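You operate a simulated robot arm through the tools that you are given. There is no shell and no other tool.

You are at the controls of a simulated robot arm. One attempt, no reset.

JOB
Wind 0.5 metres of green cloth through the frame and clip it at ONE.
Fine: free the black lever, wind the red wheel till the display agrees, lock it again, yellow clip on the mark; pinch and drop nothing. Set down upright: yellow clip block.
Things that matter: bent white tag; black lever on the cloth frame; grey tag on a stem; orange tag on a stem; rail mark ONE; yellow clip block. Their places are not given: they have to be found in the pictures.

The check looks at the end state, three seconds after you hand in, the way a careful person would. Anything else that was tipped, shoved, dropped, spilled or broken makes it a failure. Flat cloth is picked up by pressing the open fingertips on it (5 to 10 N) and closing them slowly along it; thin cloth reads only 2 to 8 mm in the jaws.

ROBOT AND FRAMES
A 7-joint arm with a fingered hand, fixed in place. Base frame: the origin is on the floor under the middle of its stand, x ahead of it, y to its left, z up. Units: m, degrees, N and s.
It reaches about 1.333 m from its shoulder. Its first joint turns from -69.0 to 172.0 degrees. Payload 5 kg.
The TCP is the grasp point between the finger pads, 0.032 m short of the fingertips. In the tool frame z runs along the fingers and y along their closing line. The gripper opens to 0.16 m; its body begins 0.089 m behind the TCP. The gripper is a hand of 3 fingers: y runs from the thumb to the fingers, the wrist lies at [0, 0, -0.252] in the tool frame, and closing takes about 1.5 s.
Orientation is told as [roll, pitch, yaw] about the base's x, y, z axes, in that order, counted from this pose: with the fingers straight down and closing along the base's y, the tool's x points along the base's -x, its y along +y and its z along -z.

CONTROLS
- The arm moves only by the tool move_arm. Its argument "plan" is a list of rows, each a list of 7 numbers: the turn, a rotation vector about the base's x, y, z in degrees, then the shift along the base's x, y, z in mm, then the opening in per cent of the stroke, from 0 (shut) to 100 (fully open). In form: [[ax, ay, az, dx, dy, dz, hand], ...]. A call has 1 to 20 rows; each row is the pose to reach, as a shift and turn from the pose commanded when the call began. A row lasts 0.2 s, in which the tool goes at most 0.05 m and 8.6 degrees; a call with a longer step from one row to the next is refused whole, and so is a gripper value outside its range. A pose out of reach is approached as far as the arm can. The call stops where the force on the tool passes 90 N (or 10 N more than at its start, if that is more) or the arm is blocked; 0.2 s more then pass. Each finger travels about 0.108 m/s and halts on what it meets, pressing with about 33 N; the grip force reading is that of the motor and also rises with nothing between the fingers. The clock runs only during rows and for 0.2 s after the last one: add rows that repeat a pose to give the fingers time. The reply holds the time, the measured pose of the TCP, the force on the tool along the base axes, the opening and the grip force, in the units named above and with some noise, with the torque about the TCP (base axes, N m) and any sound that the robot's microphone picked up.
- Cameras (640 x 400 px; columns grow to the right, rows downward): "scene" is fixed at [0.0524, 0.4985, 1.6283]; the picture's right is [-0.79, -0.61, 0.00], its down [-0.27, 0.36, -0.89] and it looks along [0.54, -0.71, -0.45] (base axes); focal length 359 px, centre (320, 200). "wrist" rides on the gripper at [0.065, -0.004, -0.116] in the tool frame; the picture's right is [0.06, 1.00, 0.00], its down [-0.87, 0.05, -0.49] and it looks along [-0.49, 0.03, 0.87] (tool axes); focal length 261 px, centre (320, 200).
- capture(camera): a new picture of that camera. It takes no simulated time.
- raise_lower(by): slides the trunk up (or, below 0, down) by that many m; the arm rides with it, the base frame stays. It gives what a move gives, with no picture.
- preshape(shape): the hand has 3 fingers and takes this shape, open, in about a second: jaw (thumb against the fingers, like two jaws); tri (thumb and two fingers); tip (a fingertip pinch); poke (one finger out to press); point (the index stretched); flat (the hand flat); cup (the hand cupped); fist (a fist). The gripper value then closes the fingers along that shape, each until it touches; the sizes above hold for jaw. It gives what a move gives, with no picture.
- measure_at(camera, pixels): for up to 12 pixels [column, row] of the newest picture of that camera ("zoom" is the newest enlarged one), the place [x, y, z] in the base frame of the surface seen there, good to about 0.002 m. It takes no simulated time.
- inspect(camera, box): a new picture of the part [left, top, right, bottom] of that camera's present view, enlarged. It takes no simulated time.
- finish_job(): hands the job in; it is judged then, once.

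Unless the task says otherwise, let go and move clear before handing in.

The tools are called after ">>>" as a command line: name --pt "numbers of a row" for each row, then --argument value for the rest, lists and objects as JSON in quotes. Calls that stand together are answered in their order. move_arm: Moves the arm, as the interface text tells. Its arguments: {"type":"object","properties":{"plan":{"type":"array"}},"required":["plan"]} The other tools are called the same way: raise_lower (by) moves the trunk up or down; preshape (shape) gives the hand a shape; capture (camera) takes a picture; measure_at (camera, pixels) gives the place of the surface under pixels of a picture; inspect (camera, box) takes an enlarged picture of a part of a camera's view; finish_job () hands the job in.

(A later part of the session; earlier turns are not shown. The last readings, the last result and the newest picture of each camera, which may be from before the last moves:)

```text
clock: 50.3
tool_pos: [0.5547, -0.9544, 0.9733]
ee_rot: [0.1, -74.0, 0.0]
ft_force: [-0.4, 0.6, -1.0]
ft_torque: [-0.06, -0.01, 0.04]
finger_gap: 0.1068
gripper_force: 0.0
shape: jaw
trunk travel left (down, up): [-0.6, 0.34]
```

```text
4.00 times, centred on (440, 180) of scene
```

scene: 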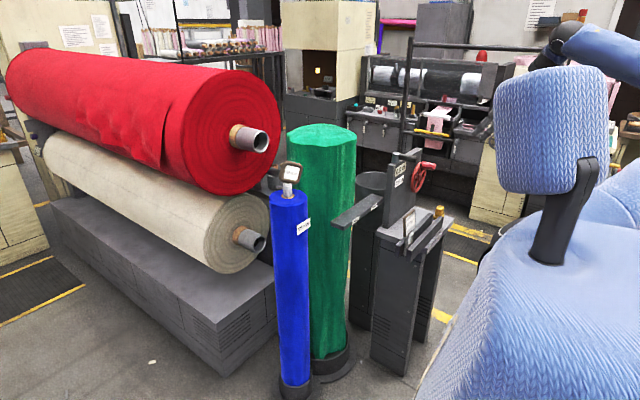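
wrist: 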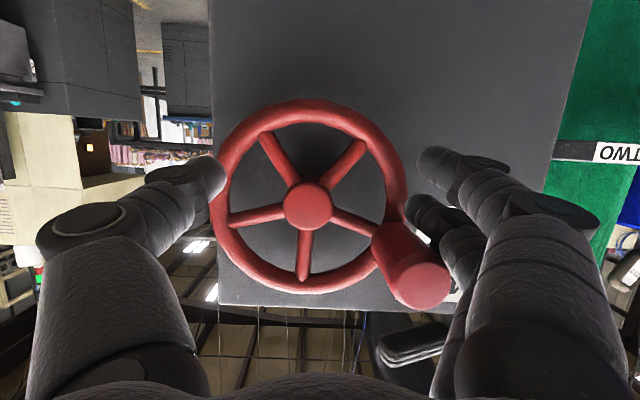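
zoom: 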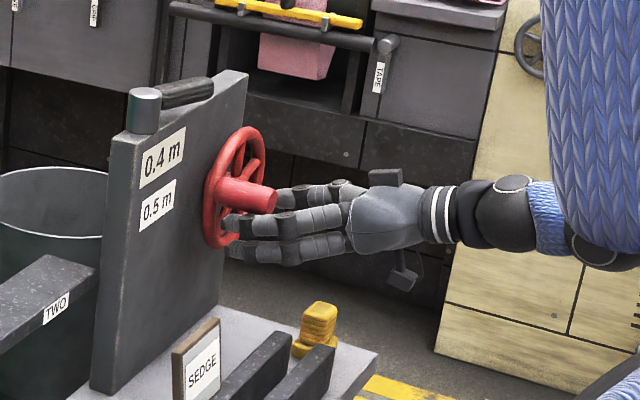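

>>> measure_at --camera "wrist" --pixels '[[422, 284], [410, 284], [434, 284], [422, 274], [422, 294], [308, 205], [298, 205], [318, 205]]'

>>> move_arm --pt "0 0 0 0 -0.7 7.3 70" --pt "0 0 0 0 -2.1 14.5 70" --pt "0 0 0 0 -2.1 14.5 70"

>>> capture --camera "wrist"

>>> inspect --camera "scene" --box '[380, 130, 500, 230]'

```text
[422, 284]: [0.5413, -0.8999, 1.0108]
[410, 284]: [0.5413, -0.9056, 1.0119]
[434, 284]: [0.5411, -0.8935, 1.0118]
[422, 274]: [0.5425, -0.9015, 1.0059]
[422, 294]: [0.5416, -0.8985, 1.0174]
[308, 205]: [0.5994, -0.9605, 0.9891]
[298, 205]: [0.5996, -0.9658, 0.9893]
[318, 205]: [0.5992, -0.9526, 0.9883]
```

```text
clock: 51.1
tool_pos: [0.5549, -0.9553, 0.9874]
ee_rot: [0.0, -74.0, 0.0]
ft_force: [-0.2, 0.3, -2.7]
ft_torque: [-0.12, -0.03, 0.0]
finger_gap: 0.1065
gripper_force: 0.0
shape: jaw
trunk travel left (down, up): [-0.6, 0.34]
```

```text
taken
```

wrist: 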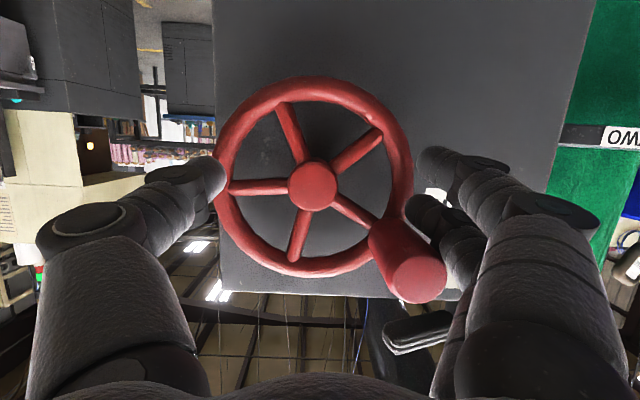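

```text
4.00 times, centred on (440, 180) of scene
```

zoom: 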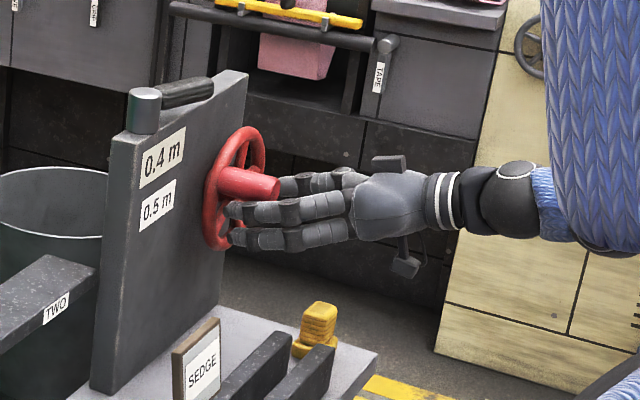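

Display still 0.4 m. I'll measure the knob angle here and go on another 12°.

>>> measure_at --camera "wrist" --pixels '[[419, 279], [407, 279], [431, 279], [419, 269], [419, 289], [312, 185]]'

>>> move_arm --pt "0 0 0 0 -2.1 7 70" --pt "0 0 0 0 -5 13.8 70" --pt "0 0 0 0 -5 13.8 70"

>>> capture --camera "wrist"

>>> inspect --camera "scene" --box '[380, 130, 500, 230]'

```text
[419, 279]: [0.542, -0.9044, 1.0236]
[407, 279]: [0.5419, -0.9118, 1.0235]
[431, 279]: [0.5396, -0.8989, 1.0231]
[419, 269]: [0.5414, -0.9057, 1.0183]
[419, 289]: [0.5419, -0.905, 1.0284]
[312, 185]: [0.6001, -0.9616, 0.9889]
```

```text
clock: 51.9
tool_pos: [0.5544, -0.9608, 1.0014]
ee_rot: [0.1, -74.0, 0.0]
ft_force: [-0.6, 0.2, -1.4]
ft_torque: [-0.15, 0.0, 0.01]
finger_gap: 0.1068
gripper_force: 0.1
shape: jaw
trunk travel left (down, up): [-0.6, 0.34]
```

```text
taken
```

wrist: 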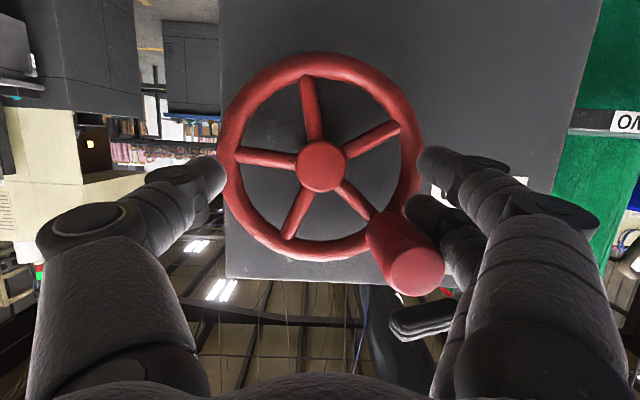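

```text
4.00 times, centred on (440, 180) of scene
```

zoom: 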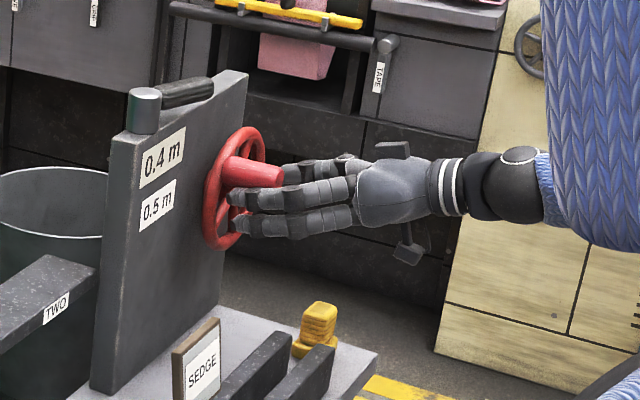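

The knob was at 302° and now about 313°, still 0.4 m, consistent with a rounded display at about 0.5 m per turn. I'll go on 12° more.

>>> move_arm --pt "0 0 0 0 -3.6 6.5 70" --pt "0 0 0 0 -7.8 12.5 70" --pt "0 0 0 0 -7.8 12.5 70"

>>> capture --camera "wrist"

>>> inspect --camera "scene" --box '[380, 130, 500, 230]'

```text
clock: 52.7
tool_pos: [0.5543, -0.9698, 1.0146]
ee_rot: [-0.1, -74.0, 0.0]
ft_force: [-1.2, 0.4, -1.0]
ft_torque: [-0.08, 0.01, 0.01]
finger_gap: 0.1071
gripper_force: 0.3
shape: jaw
trunk travel left (down, up): [-0.6, 0.34]
```

```text
taken
```

wrist: 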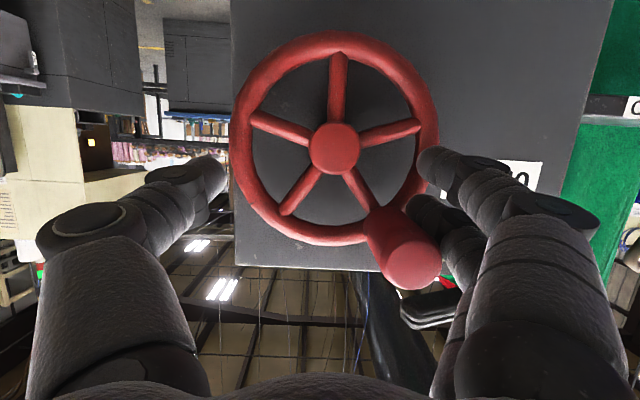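

```text
4.00 times, centred on (440, 180) of scene
```

zoom: 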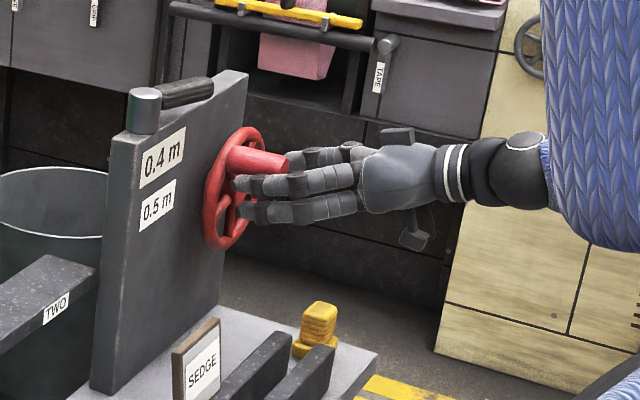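

>>> measure_at --camera "wrist" --pixels '[[413, 265], [401, 265], [425, 265], [413, 255], [413, 275], [334, 149], [324, 149], [344, 149]]'

>>> move_arm --pt "0 0 0 0 -4.8 5.5 70" --pt "0 0 0 0 -10.2 10.6 70" --pt "0 0 0 0 -10.2 10.6 70"

>>> capture --camera "wrist"

>>> inspect --camera "scene" --box '[380, 130, 500, 230]'

```text
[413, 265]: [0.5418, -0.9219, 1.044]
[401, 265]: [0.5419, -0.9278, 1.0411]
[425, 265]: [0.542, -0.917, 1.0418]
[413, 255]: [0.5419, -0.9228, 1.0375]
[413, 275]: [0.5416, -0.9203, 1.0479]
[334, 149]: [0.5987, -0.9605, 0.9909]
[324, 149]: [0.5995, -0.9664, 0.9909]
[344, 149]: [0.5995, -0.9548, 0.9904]
```

```text
clock: 53.5
tool_pos: [0.5559, -0.9787, 1.0249]
ee_rot: [0.1, -74.0, -0.1]
ft_force: [-0.2, 1.5, -2.8]
ft_torque: [-0.15, 0.04, -0.01]
finger_gap: 0.1073
gripper_force: 0.0
shape: jaw
trunk travel left (down, up): [-0.6, 0.34]
```

```text
taken
```

wrist: 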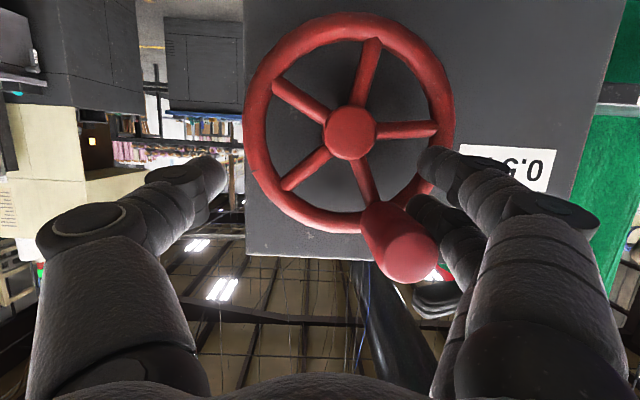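

```text
4.00 times, centred on (440, 180) of scene
```

zoom: 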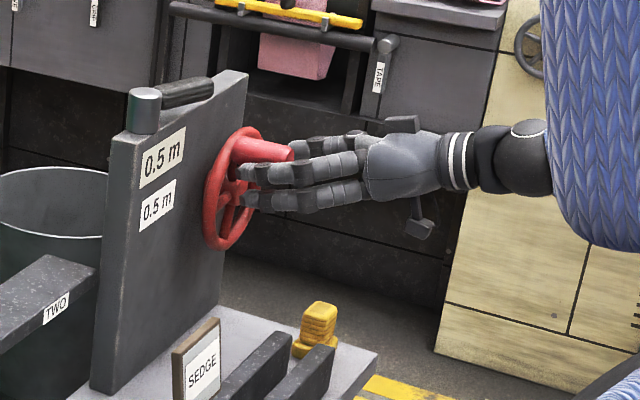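

The display now reads 0.5 m; the change came between 324° and 335°, so it rounds and 0.5 m corresponds to about one full turn. I'll bring the knob nearly to the top to be at the centre of 0.5.

>>> move_arm --pt "0 0 0 0 -5.9 4.4 70" --pt "0 0 0 0 -12.2 8.2 70" --pt "0 0 0 0 -18.9 11.3 70" --pt "0 0 0 0 -18.9 11.3 70"

>>> capture --camera "wrist"

>>> inspect --camera "scene" --box '[380, 120, 480, 200]'

```text
clock: 54.5
tool_pos: [0.5546, -0.999, 1.0366]
ee_rot: [0.0, -73.9, -0.1]
ft_force: [0.2, 1.3, -2.0]
ft_torque: [-0.12, 0.01, 0.05]
finger_gap: 0.1074
gripper_force: 0.0
shape: jaw
trunk travel left (down, up): [-0.6, 0.34]
```

```text
taken
```

wrist: 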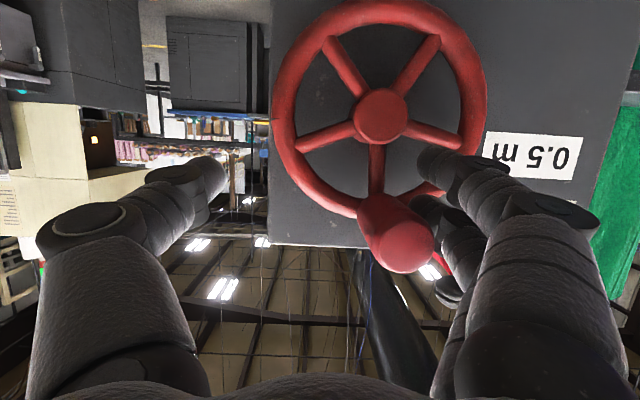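

```text
5.00 times, centred on (430, 160) of scene
```

zoom: 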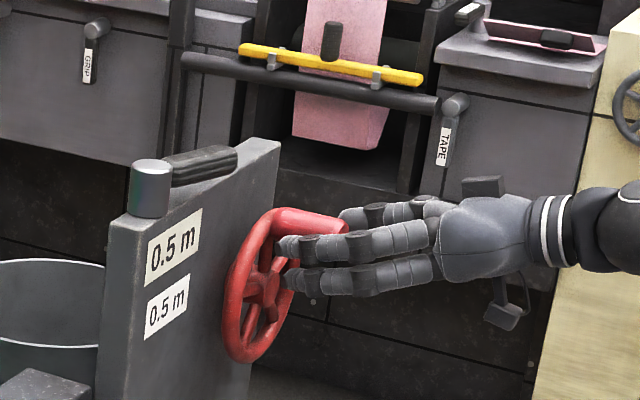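

>>> measure_at --camera "wrist" --pixels '[[404, 248], [392, 248], [416, 248], [404, 238], [404, 258], [380, 116], [370, 116], [390, 116], [380, 106], [380, 126]]'

>>> inspect --camera "wrist" --box '[260, 0, 500, 280]'

```text
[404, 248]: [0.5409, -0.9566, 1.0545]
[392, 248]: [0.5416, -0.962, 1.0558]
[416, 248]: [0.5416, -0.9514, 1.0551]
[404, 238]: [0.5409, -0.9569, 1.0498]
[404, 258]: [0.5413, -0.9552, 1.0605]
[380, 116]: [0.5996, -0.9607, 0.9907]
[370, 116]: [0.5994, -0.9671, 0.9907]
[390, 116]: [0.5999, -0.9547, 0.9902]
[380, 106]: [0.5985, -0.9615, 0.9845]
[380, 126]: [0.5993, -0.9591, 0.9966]
```

```text
1.43 times, centred on (380, 140) of wrist
```

zoom: 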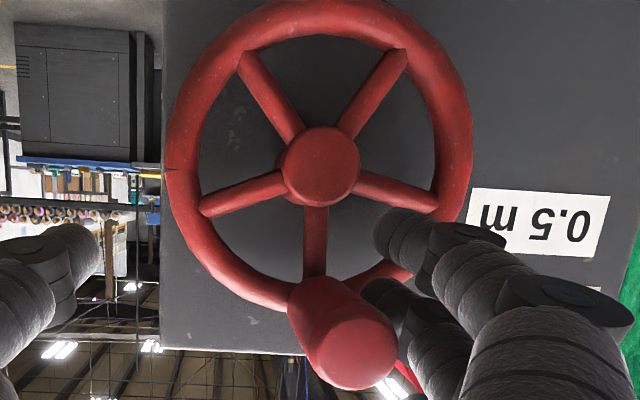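

The knob is at 356° with the display at 0.5 m; the start position was 0°. I'll nudge it the last 3–4 mm to the top, then move off toward +y and back out.

>>> move_arm --pt "0 0 0 0 -2 0.8 70" --pt "0 0 0 0 -4 1.4 70" --pt "0 0 0 0 -4 1.4 70" --pt "0 0 0 0 4 -2 74" --pt "0 0 0 0 10 -4 78" --pt "0 0 0 -20 12 2 78" --pt "0 0 0 -55 12 14 78" --pt "0 0 0 -95 12 26 78" --pt "0 0 0 -135 12 40 78" --pt "0 0 0 -160 12 60 78" --pt "0 0 0 -160 12 60 78"

>>> capture --camera "wrist"

>>> inspect --camera "scene" --box '[380, 120, 480, 200]'

```text
clock: 56.9
tool_pos: [0.3943, -0.9853, 1.0947]
ee_rot: [0.2, -74.1, -0.2]
ft_force: [1.1, 0.4, 0.0]
ft_torque: [-0.05, -0.01, -0.02]
finger_gap: 0.1185
gripper_force: 0.0
shape: jaw
trunk travel left (down, up): [-0.6, 0.34]
```

```text
taken
```

wrist: 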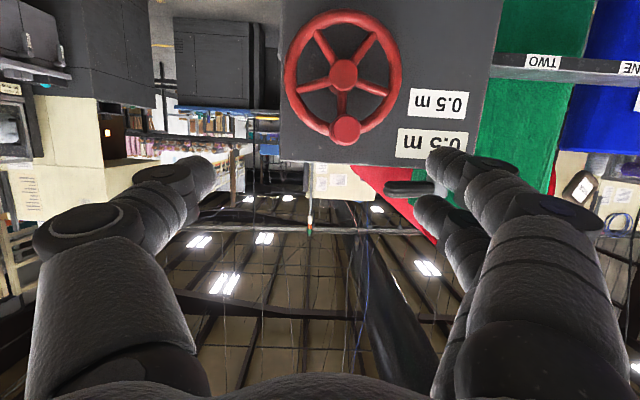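

```text
5.00 times, centred on (430, 160) of scene
```

zoom: 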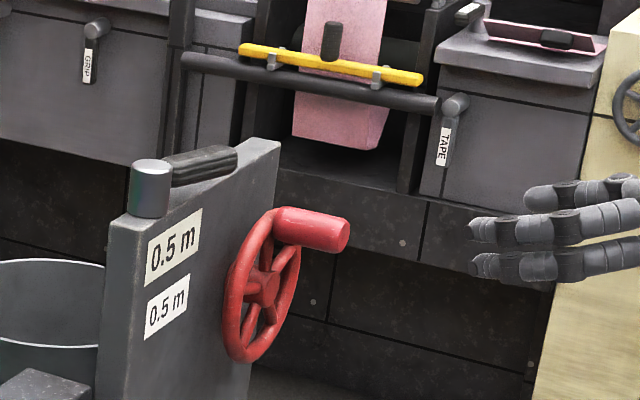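

The knob is at the top, hub and knob vertical in the wrist view, and both display and target read 0.5 m. Next I'll rise and turn the hand back to -30° pitch to return the lever.

>>> move_arm --pt "0 7.4 0 5 10 25 70" --pt "0 14.8 0 10 20 50 60" --pt "0 22 0 20 30 75 50" --pt "0 29.4 0 30 40 100 44" --pt "0 36.8 0 40 50 125 44" --pt "0 44 0 50 60 145 44" --pt "0 44 0 50 60 145 44"

>>> capture --camera "wrist"

```text
clock: 58.5
tool_pos: [0.443, -0.9269, 1.2406]
ee_rot: [0.1, -29.9, -0.1]
ft_force: [-0.1, -0.6, -0.3]
ft_torque: [0.05, -0.06, 0.02]
finger_gap: 0.0674
gripper_force: 0.0
shape: jaw
trunk travel left (down, up): [-0.6, 0.34]
```

```text
taken
```

wrist: 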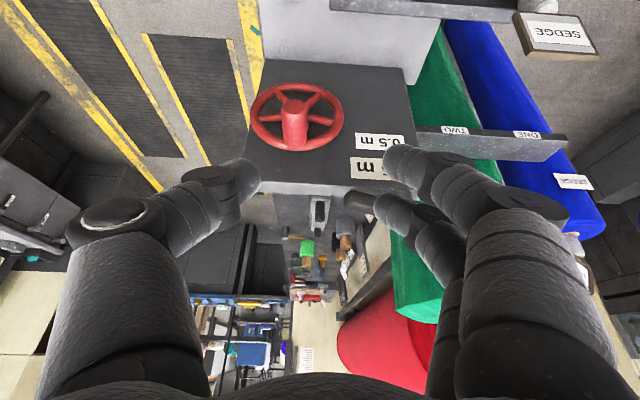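

Clear of everything. I'll now yaw +47° and hover above the lever at the same straddle pose I left it from.

>>> move_arm --pt "0 0 8 31 8 0 44" --pt "0 0 16 62 16 0 44" --pt "0 0 24 93 24 0 44" --pt "0 0 32 124 32 -5 44" --pt "0 0 40 155 40 -12 44" --pt "0 0 47 186 46 -20 44" --pt "0 0 47 186 46 -20 44"

>>> capture --camera "wrist"

>>> inspect --camera "scene" --box '[360, 90, 480, 190]'

```text
clock: 60.1
tool_pos: [0.6296, -0.8791, 1.2239]
ee_rot: [-0.1, -30.0, 47.1]
ft_force: [-0.9, 0.0, 0.8]
ft_torque: [0.01, -0.01, -0.02]
finger_gap: 0.0675
gripper_force: 0.0
shape: jaw
trunk travel left (down, up): [-0.6, 0.34]
```

```text
taken
```

wrist: 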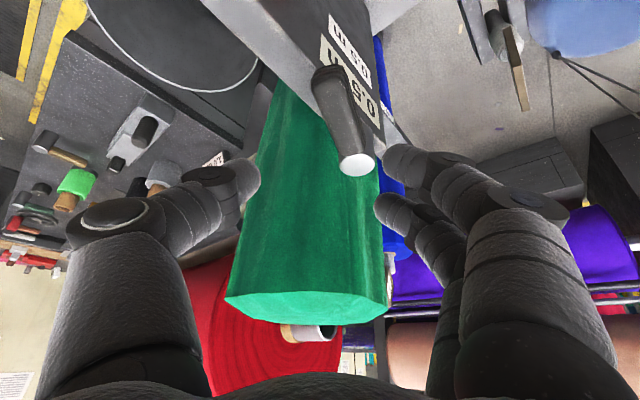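

```text
4.00 times, centred on (420, 140) of scene
```

zoom: 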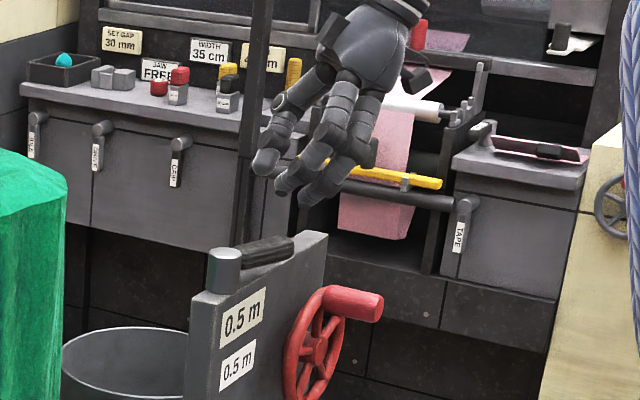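

The lever lies between the thumb (245,180) and fingers (390,160) as before. I'll descend to straddle it.

>>> move_arm --pt "0 0 0 0 -1 -25 44" --pt "0 0 0 1 -1 -50 44" --pt "0 0 0 1 -1 -70 44" --pt "0 0 0 1 -1 -80 44" --pt "0 0 0 1 -1 -80 44"

>>> capture --camera "wrist"

```text
clock: 61.3
tool_pos: [0.6319, -0.8804, 1.1412]
ee_rot: [0.0, -29.9, 47.0]
ft_force: [-1.4, 0.3, 0.3]
ft_torque: [-0.01, 0.0, 0.0]
finger_gap: 0.0675
gripper_force: 0.1
shape: jaw
trunk travel left (down, up): [-0.6, 0.34]
```

```text
taken
```

wrist: 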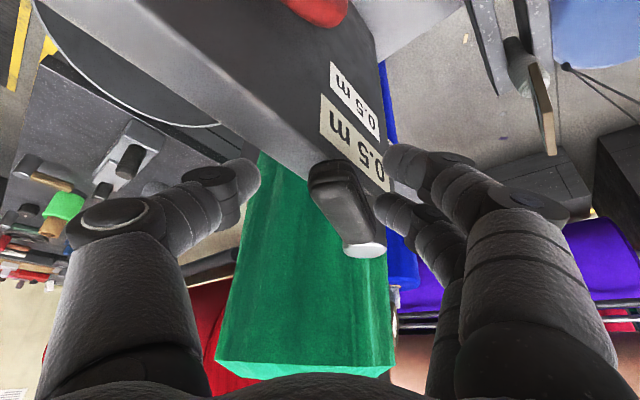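

Straddling with no contact. I'll sweep the lever back with the thumb pushing on its far side, first to about 40°.

>>> move_arm --pt "0 0 0 -6 7 0 34" --pt "0 0 0 -12 14 0 34" --pt "0 0 0 -18 21.5 0 34" --pt "0 0 -3 -22 24 0 34" --pt "0 0 -6 -25.6 26.5 0 34" --pt "0 0 -9.5 -31 30.5 0 34" --pt "0 0 -13 -36.2 34.7 0 34" --pt "0 0 -16.5 -41 39.7 0 34" --pt "0 0 -20 -45.3 44.9 0 34" --pt "0 0 -20 -45.3 44.9 0 34"

>>> capture --camera "wrist"

>>> inspect --camera "scene" --box '[360, 100, 480, 190]'

```text
clock: 63.5
tool_pos: [0.5856, -0.8362, 1.14]
ee_rot: [0.0, -30.0, 27.0]
ft_force: [1.5, -1.8, 0.0]
ft_torque: [-0.07, -0.05, -0.03]
finger_gap: 0.0543
gripper_force: 0.1
shape: jaw
trunk travel left (down, up): [-0.6, 0.34]
```

```text
taken
```

wrist: 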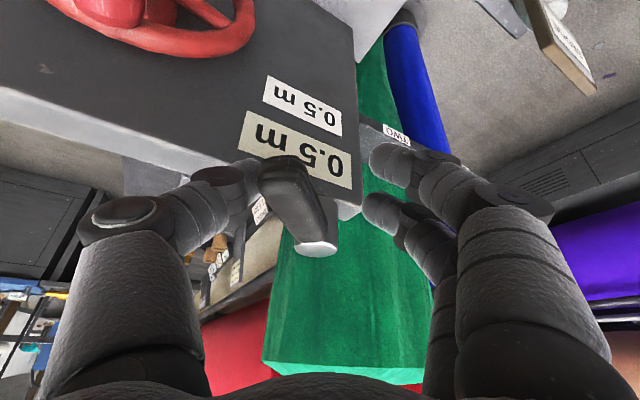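

```text
4.44 times, centred on (420, 145) of scene
```

zoom: 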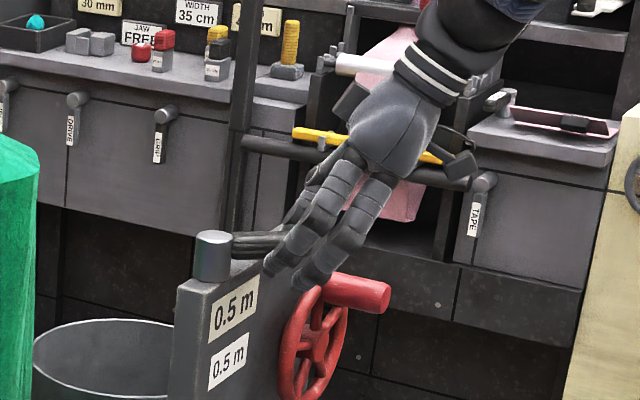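

The lever follows at about 2 N and is near 40°. I'll continue the return sweep to about 5°, watching the force.

>>> move_arm --pt "0 0 -3.5 -4 5.8 0 34" --pt "0 0 -7 -7.4 11.7 0 34" --pt "0 0 -10.5 -10.2 18.2 0 34" --pt "0 0 -14 -12.7 24.8 0 34" --pt "0 0 -17.5 -14.3 32 0 34" --pt "0 0 -21 -15.6 39 0 34" --pt "0 0 -24 -16.2 46 0 34" --pt "0 0 -24 -16.2 46 0 34"

>>> capture --camera "wrist"

>>> inspect --camera "scene" --box '[360, 100, 480, 190]'

```text
clock: 65.3
tool_pos: [0.5707, -0.7893, 1.1416]
ee_rot: [0.0, -30.0, 2.8]
ft_force: [2.3, -2.9, 0.7]
ft_torque: [-0.06, 0.0, 0.08]
finger_gap: 0.0544
gripper_force: 0.0
shape: jaw
trunk travel left (down, up): [-0.6, 0.34]
```

```text
taken
```

wrist: 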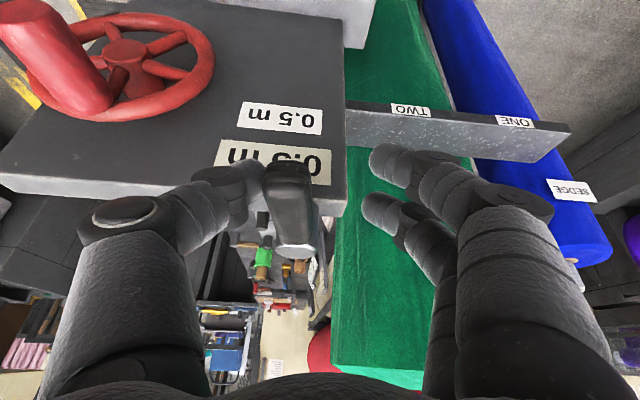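

```text
4.44 times, centred on (420, 145) of scene
```

zoom: 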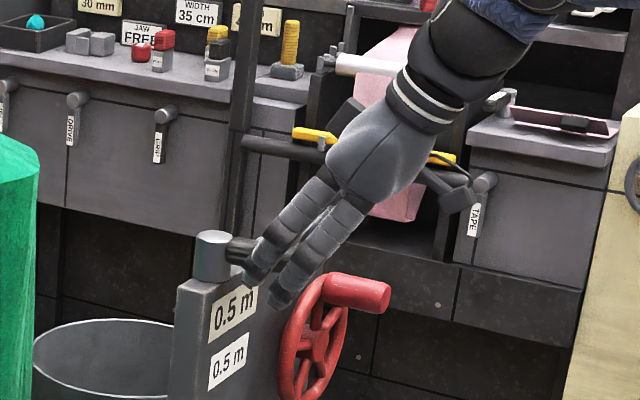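

Lever is within about 5° of its original line. I'll push the last few millimetres slowly and check for a stop and for the measured direction.

>>> move_arm --pt "0 0 -1.5 -0.2 4 0 34" --pt "0 0 -3 -0.5 8 0 34" --pt "0 0 -3 -0.5 8 0 34"

>>> capture --camera "wrist"

>>> measure_at --camera "wrist" --pixels '[[284, 175], [286, 190], [288, 205], [290, 220], [290, 235], [292, 248], [280, 205], [298, 205]]'

```text
clock: 66.1
tool_pos: [0.5694, -0.7824, 1.1408]
ee_rot: [0.1, -30.0, 0.0]
ft_force: [3.0, -2.6, 0.6]
ft_torque: [-0.05, -0.04, 0.06]
finger_gap: 0.0544
gripper_force: 0.0
shape: jaw
trunk travel left (down, up): [-0.6, 0.34]
```

```text
taken
```

wrist: 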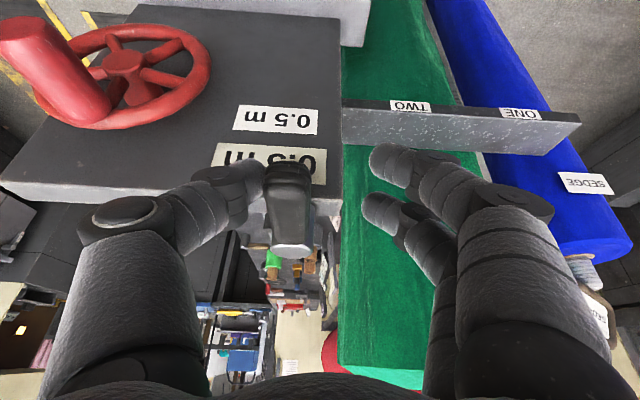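

```text
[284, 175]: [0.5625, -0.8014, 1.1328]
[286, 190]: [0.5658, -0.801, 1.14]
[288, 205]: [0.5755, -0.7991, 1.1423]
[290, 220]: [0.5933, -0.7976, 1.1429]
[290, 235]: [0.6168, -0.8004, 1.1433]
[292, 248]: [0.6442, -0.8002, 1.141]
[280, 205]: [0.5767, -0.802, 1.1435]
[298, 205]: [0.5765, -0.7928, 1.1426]
```

The lever is back on its original line (tip y -0.801, post y -0.800). I'll push 3 mm more to feel whether there is an end stop.

>>> move_arm --pt "0 0 0 0 1.5 0 34" --pt "0 0 0 0 3 0 34" --pt "0 0 0 0 3 0 34"

>>> capture --camera "wrist"

>>> measure_at --camera "wrist" --pixels '[[284, 175], [286, 190], [288, 205], [290, 220], [290, 235], [292, 248], [280, 205], [298, 205]]'

```text
clock: 66.9
tool_pos: [0.569, -0.779, 1.1401]
ee_rot: [0.0, -29.9, 0.1]
ft_force: [2.4, -5.5, 1.4]
ft_torque: [-0.18, -0.04, 0.02]
finger_gap: 0.0564
gripper_force: 0.0
shape: jaw
trunk travel left (down, up): [-0.6, 0.34]
```

```text
taken
```

wrist: 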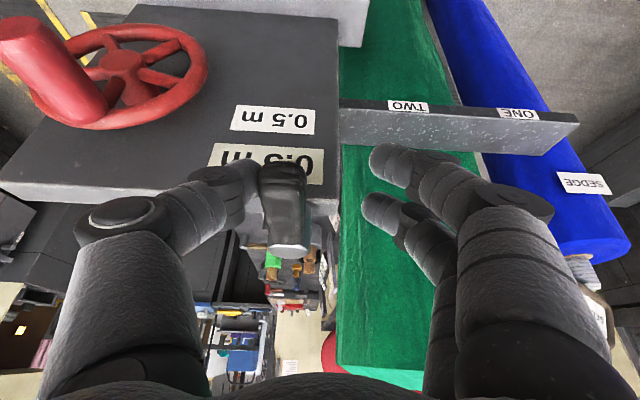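

```text
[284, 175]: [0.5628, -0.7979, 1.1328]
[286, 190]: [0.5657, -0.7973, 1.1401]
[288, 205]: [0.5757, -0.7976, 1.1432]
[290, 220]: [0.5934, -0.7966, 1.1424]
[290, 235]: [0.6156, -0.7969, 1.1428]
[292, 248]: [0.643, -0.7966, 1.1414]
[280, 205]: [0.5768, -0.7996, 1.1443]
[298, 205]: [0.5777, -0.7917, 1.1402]
```

Force rose to 5.5 N and the thumb gave 2 mm, which suggests an end stop. I'll press 3 mm more to confirm it is fully home.

>>> move_arm --pt "0 0 0 0 1.5 0 34" --pt "0 0 0 0 3 0 34" --pt "0 0 0 0 3 0 34"

>>> inspect --camera "wrist" --box '[200, 100, 380, 280]'

```text
clock: 67.7
tool_pos: [0.5688, -0.7766, 1.1425]
ee_rot: [0.0, -29.9, -0.1]
ft_force: [1.7, -7.9, 1.6]
ft_torque: [-0.2, -0.05, -0.04]
finger_gap: 0.0588
gripper_force: 0.0
shape: jaw
trunk travel left (down, up): [-0.6, 0.34]
```

```text
2.22 times, centred on (290, 190) of wrist
```

zoom: 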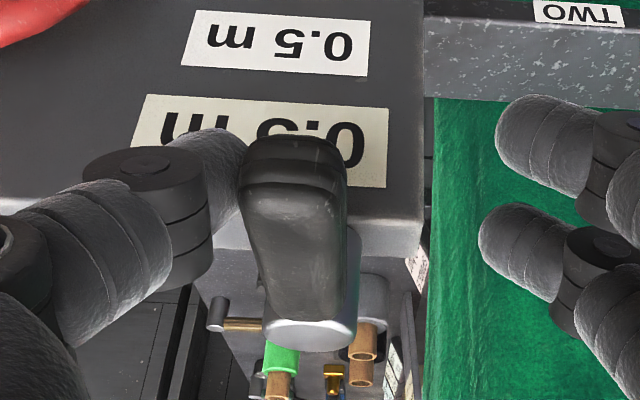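

The gap opened to 58.8 mm with force rising, so the lever is on its stop. I'll measure its edges to confirm the direction.

>>> measure_at --camera "zoom" --pixels '[[293, 165], [293, 185], [300, 220], [304, 260], [308, 300], [310, 335], [255, 185], [338, 185], [275, 290], [340, 290]]'

>>> inspect --camera "scene" --box '[380, 120, 460, 180]'

```text
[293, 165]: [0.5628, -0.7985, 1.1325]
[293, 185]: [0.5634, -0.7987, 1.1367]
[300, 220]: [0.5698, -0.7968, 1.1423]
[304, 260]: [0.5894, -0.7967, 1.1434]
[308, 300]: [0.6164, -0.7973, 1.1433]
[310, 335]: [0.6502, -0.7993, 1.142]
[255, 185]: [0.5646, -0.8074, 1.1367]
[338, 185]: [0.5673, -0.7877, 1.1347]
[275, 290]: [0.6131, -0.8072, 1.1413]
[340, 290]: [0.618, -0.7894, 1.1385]
```

```text
6.67 times, centred on (420, 150) of scene
```

zoom: 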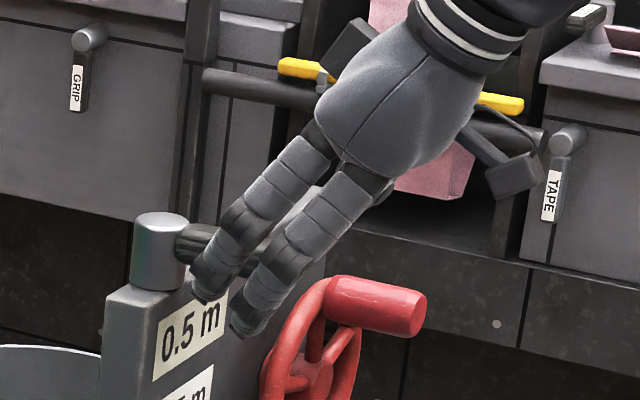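

The lever is straight at its stop (centre y -0.798 along its length), locked again, and the display still reads 0.5 m. I'll relieve the thumb, lift straight up, and move toward the clip.

>>> move_arm --pt "0 0 0 0 -8 0 36" --pt "0 0 0 0 -16 0 40" --pt "0 0 0 0 -16 20 44" --pt "0 0 0 0 -16 55 50" --pt "0 0 0 -20 -16 95 60" --pt "0 0 0 -60 -30 110 60" --pt "0 0 0 -105 -55 110 60" --pt "0 0 0 -150 -80 105 60" --pt "0 0 0 -190 -105 80 60" --pt "0 0 0 -220 -130 50 60" --pt "0 0 0 -220 -130 50 60"

>>> capture --camera "wrist"

>>> capture --camera "scene"

```text
refused: row 7 steps farther than a row can; nothing moved
```

```text
taken
```

wrist: 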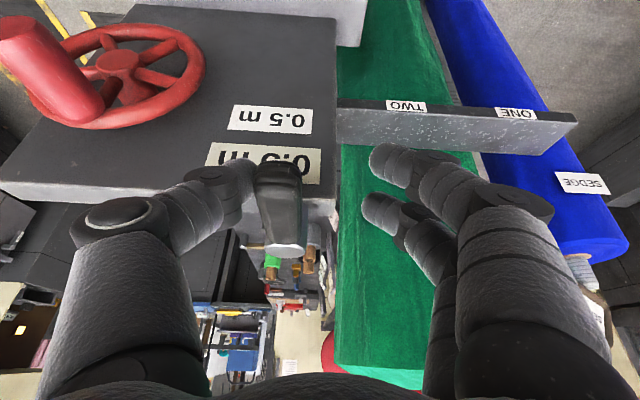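

```text
taken
```

scene: 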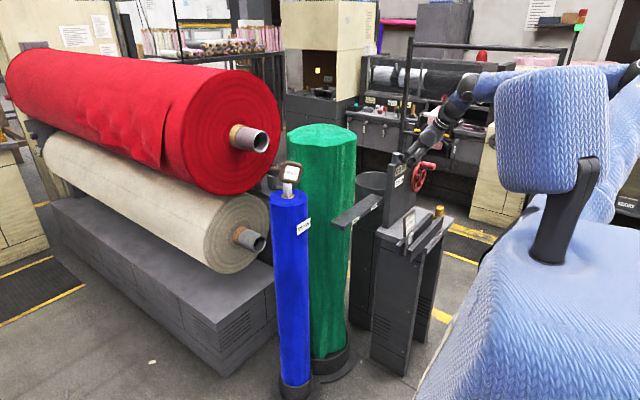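

The plan was refused for one over-long step and nothing moved; the picture is unchanged. I'll send the same path with smaller steps.

>>> move_arm --pt "0 0 0 0 -8 0 36" --pt "0 0 0 0 -16 0 40" --pt "0 0 0 0 -16 20 44" --pt "0 0 0 0 -16 55 50" --pt "0 0 0 -15 -16 90 60" --pt "0 0 0 -50 -28 105 60" --pt "0 0 0 -85 -46 110 60" --pt "0 0 0 -120 -66 110 60" --pt "0 0 0 -155 -86 105 60" --pt "0 0 0 -185 -106 85 60" --pt "0 0 0 -205 -126 60 60" --pt "0 0 0 -205 -126 60 60"

>>> capture --camera "wrist"

>>> inspect --camera "scene" --box '[380, 120, 480, 200]'

```text
clock: 70.3
tool_pos: [0.3657, -0.9018, 1.2014]
ee_rot: [0.0, -30.0, 0.0]
ft_force: [-0.4, 0.0, 0.4]
ft_torque: [-0.04, 0.0, -0.01]
finger_gap: 0.0908
gripper_force: 0.0
shape: jaw
trunk travel left (down, up): [-0.6, 0.34]
```

```text
taken
```

wrist: 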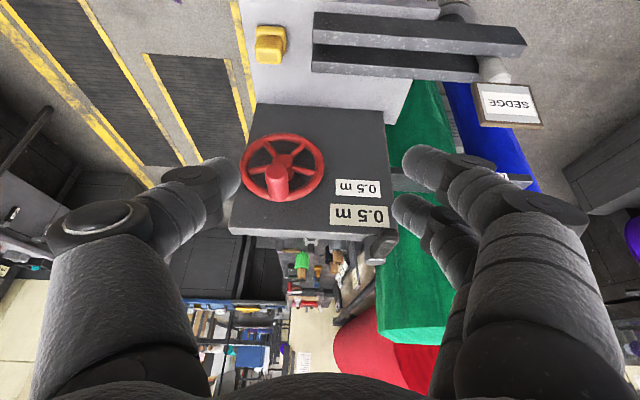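

```text
5.00 times, centred on (430, 160) of scene
```

zoom: 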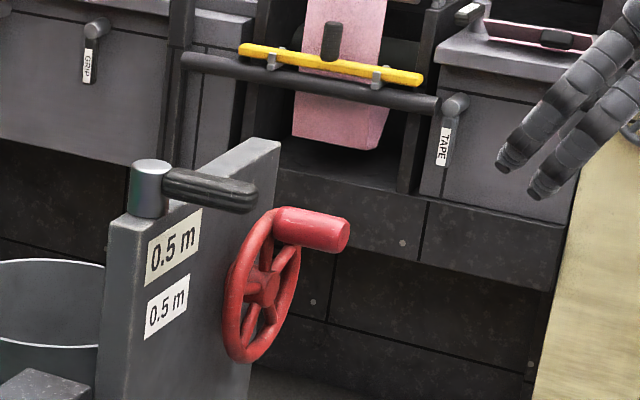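

Lever is home and the display reads 0.5 m. Now the clip, at (270,43) in the wrist view: I'll enlarge and measure it.

>>> inspect --camera "wrist" --box '[230, 0, 350, 90]'

>>> measure_at --camera "wrist" --pixels '[[268, 50], [258, 50], [278, 50], [268, 42], [268, 58], [284, 35], [284, 45], [272, 28], [262, 28], [318, 25], [318, 65], [245, 20]]'

>>> inspect --camera "scene" --box '[410, 190, 470, 240]'

```text
4.44 times, centred on (290, 45) of wrist
```

zoom: 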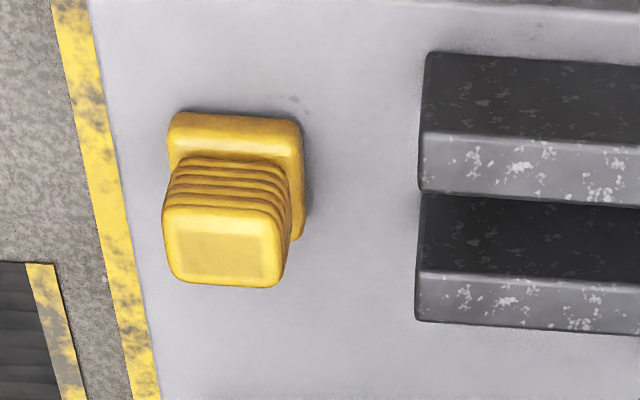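

```text
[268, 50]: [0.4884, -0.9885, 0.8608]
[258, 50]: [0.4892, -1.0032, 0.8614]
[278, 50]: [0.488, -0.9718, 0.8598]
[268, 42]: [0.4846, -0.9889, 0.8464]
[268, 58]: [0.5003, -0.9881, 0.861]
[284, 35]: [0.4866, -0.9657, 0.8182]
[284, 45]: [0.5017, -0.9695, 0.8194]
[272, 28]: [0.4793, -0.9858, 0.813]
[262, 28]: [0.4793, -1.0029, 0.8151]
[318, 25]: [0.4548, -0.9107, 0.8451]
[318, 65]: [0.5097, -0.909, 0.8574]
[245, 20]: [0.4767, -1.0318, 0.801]
```

```text
8.00 times, centred on (440, 215) of scene
```

zoom: 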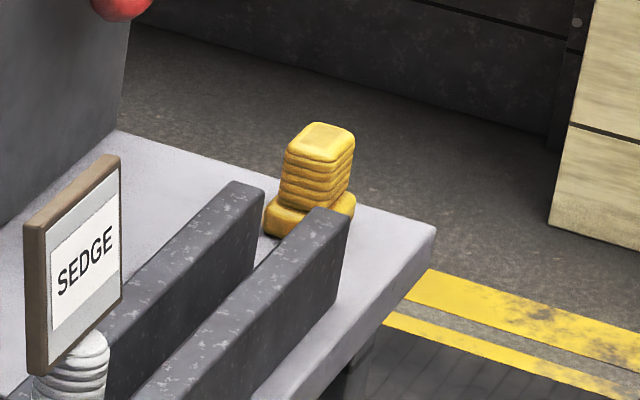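

The clip's grip block spans about y -1.004…-0.970, x 0.482…0.510, from z 0.818 to 0.861, with its base on the bench at z 0.80; bar ends are at y≈-0.91. I'll come down on the -x side, away from the knob, and look again.

>>> move_arm --pt "0 0 0 5 -16 -38 60" --pt "0 0 0 10 -32 -76 60" --pt "0 0 0 20 -50 -114 55" --pt "0 0 0 32 -68 -152 50" --pt "0 0 0 45 -85 -190 45" --pt "0 0 0 55 -85 -205 45" --pt "0 0 0 55 -85 -205 45"

>>> capture --camera "wrist"

>>> inspect --camera "scene" --box '[380, 120, 500, 240]'

```text
clock: 71.9
tool_pos: [0.4199, -0.9859, 0.9951]
ee_rot: [0.0, -30.0, -0.2]
ft_force: [0.4, 0.6, -0.4]
ft_torque: [0.02, -0.01, -0.02]
finger_gap: 0.069
gripper_force: 0.0
shape: jaw
trunk travel left (down, up): [-0.6, 0.34]
```

```text
taken
```

wrist: 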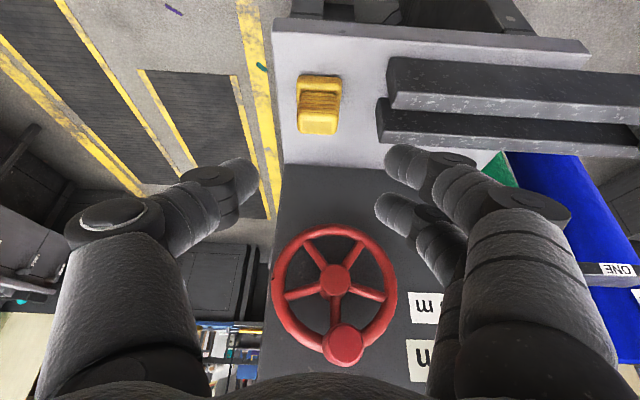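

```text
3.33 times, centred on (440, 180) of scene
```

zoom: 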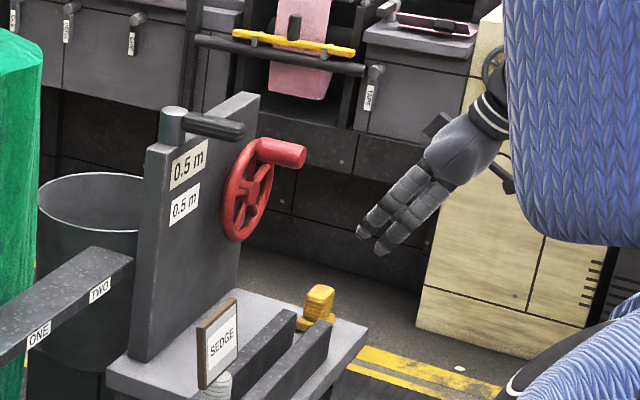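

The clip is at (320,102) in the wrist view, well aligned with the hand centre. I'll take a fine measurement of its block and base.

>>> inspect --camera "wrist" --box '[280, 60, 400, 150]'

>>> measure_at --camera "wrist" --pixels '[[318, 120], [300, 120], [336, 120], [318, 130], [318, 112], [300, 82], [340, 82], [320, 76], [298, 95], [341, 97], [380, 115], [390, 75]]'

```text
4.44 times, centred on (340, 105) of wrist
```

zoom: 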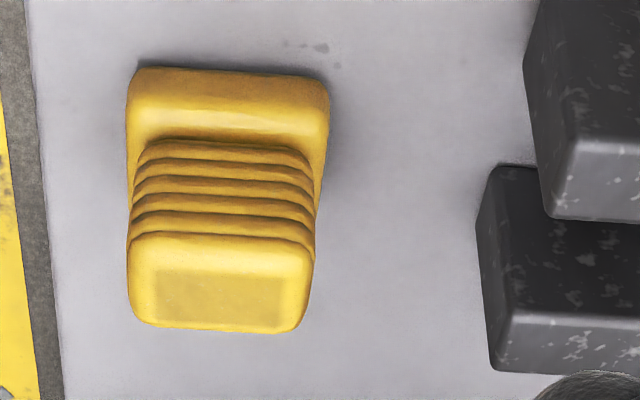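

```text
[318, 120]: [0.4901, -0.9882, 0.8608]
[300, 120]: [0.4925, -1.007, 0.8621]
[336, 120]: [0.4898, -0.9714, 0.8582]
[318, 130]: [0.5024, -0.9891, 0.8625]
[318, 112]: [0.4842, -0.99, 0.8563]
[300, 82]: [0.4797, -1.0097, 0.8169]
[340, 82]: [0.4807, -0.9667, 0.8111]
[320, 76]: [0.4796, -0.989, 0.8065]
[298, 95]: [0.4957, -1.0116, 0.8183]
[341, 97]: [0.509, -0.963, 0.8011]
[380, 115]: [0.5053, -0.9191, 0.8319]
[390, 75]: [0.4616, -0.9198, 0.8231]
```

The grip block centre is (0.497,-0.989), 36 mm wide in y and about 26 mm in x, and the bar ends are at y≈-0.92. I'll straighten the hand to about -10° pitch so the fingers match the block's sides, and hover just above it.

>>> move_arm --pt "0 7 0 0 0 -10 42" --pt "0 14 0 0 -1 -25 40" --pt "0 20 0 10 -2 -45 40" --pt "0 20 0 42 -2 -62 40" --pt "0 20 0 73 -2 -62 40" --pt "0 20 0 73 -2 -62 40"

>>> capture --camera "wrist"

>>> inspect --camera "scene" --box '[380, 120, 500, 240]'

```text
clock: 73.3
tool_pos: [0.4915, -0.9886, 0.9352]
ee_rot: [0.0, -10.0, -0.1]
ft_force: [0.4, 0.0, -0.4]
ft_torque: [-0.03, 0.0, 0.01]
finger_gap: 0.0616
gripper_force: 0.0
shape: jaw
trunk travel left (down, up): [-0.6, 0.34]
```

```text
taken
```

wrist: 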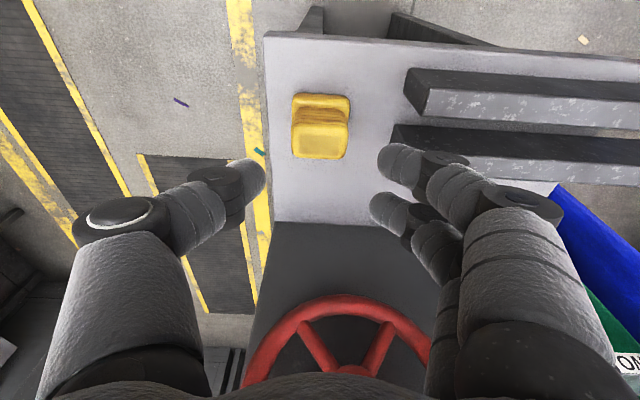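

```text
3.33 times, centred on (440, 180) of scene
```

zoom: 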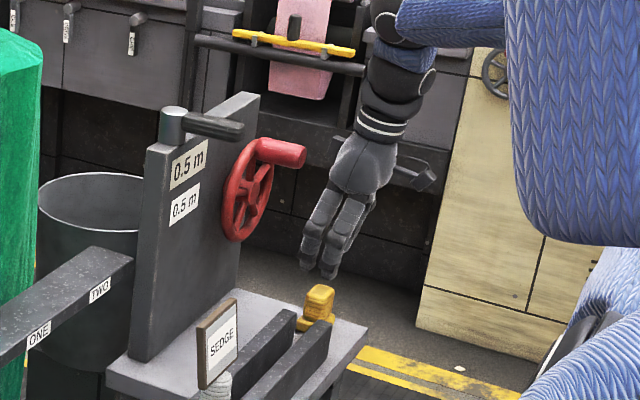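

The hand hovers over the clip with the knob clear behind it. I'll refine the clip's measured faces from this close view.

>>> inspect --camera "wrist" --box '[270, 80, 370, 170]'

>>> measure_at --camera "wrist" --pixels '[[320, 130], [320, 140], [320, 150], [320, 157], [297, 140], [345, 140], [294, 100], [349, 102], [320, 96], [320, 124]]'

```text
4.44 times, centred on (320, 125) of wrist
```

zoom: 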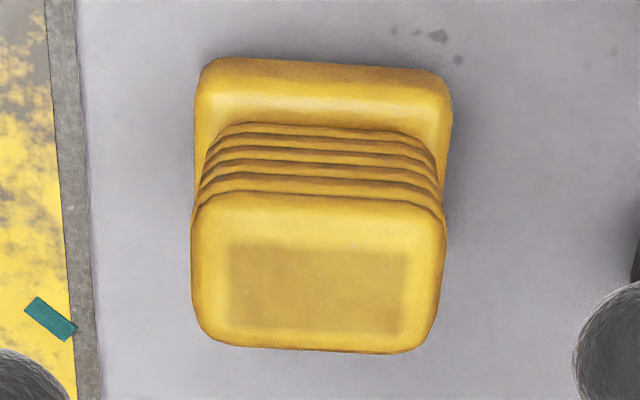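

```text
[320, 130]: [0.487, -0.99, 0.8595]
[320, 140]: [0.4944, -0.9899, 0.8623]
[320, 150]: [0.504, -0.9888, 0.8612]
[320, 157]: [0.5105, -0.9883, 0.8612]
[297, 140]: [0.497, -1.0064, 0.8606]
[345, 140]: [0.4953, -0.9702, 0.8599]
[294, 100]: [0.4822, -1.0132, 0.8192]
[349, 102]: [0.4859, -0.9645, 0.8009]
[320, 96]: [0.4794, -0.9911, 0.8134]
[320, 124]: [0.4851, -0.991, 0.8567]
```

The block centre is (0.499,-0.989). I'll descend around it with the fingertips ending just above its base plate.

>>> move_arm --pt "0 0 0 3.5 0 -20 40" --pt "0 0 0 3.5 0 -40 40" --pt "0 0 0 3.5 0 -60 40" --pt "0 0 0 3.5 0 -72 40" --pt "0 0 0 3.5 0 -79 40" --pt "0 0 0 3.5 0 -79 40"

>>> capture --camera "wrist"

>>> inspect --camera "scene" --box '[400, 150, 480, 240]'

```text
clock: 74.7
tool_pos: [0.4957, -0.9894, 0.8556]
ee_rot: [0.0, -10.0, 0.0]
ft_force: [0.3, -1.4, -0.2]
ft_torque: [0.01, 0.02, 0.0]
finger_gap: 0.0606
gripper_force: 0.1
shape: jaw
trunk travel left (down, up): [-0.6, 0.34]
```

```text
taken
```

wrist: 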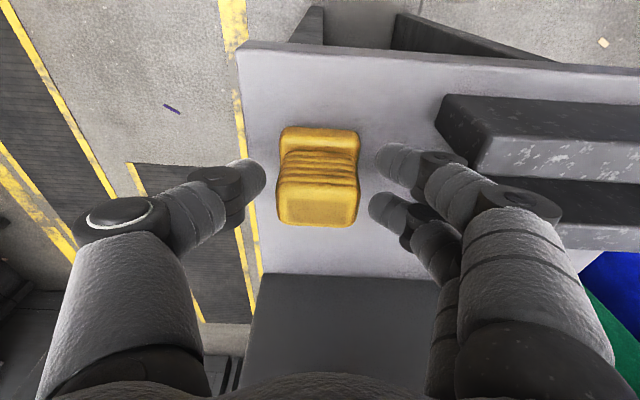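

```text
4.44 times, centred on (440, 195) of scene
```

zoom: 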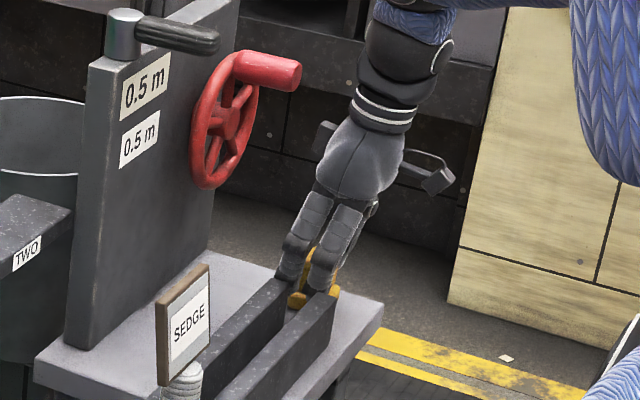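

The clip sits between thumb (250,185) and fingers (395,165),(390,210). I'll close gently on it.

>>> move_arm --pt "0 0 0 0 0 0 32" --pt "0 0 0 0 0 0 26" --pt "0 0 0 0 0 0 20" --pt "0 0 0 0 0 0 14" --pt "0 0 0 0 0 0 14" --pt "0 0 0 0 0 0 14"

>>> capture --camera "wrist"

>>> inspect --camera "scene" --box '[400, 150, 480, 240]'

```text
clock: 76.1
tool_pos: [0.4962, -0.9891, 0.8551]
ee_rot: [0.0, -10.0, 0.0]
ft_force: [-0.2, 0.2, 1.1]
ft_torque: [0.01, -0.03, -0.02]
finger_gap: 0.0378
gripper_force: 33.1
shape: jaw
trunk travel left (down, up): [-0.6, 0.34]
```

```text
taken
```

wrist: 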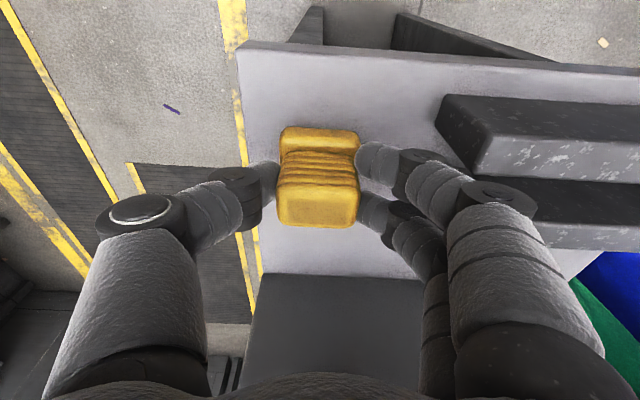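

```text
4.44 times, centred on (440, 195) of scene
```

zoom: 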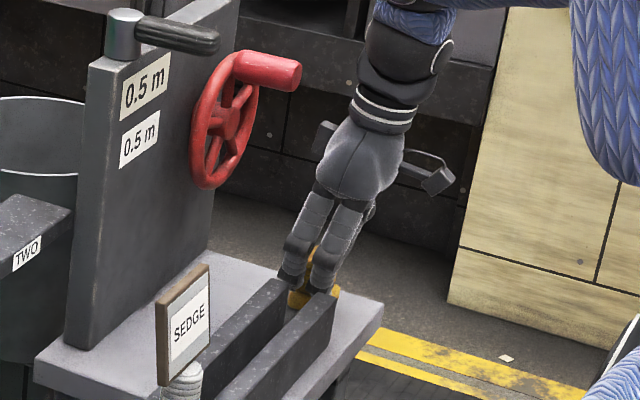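

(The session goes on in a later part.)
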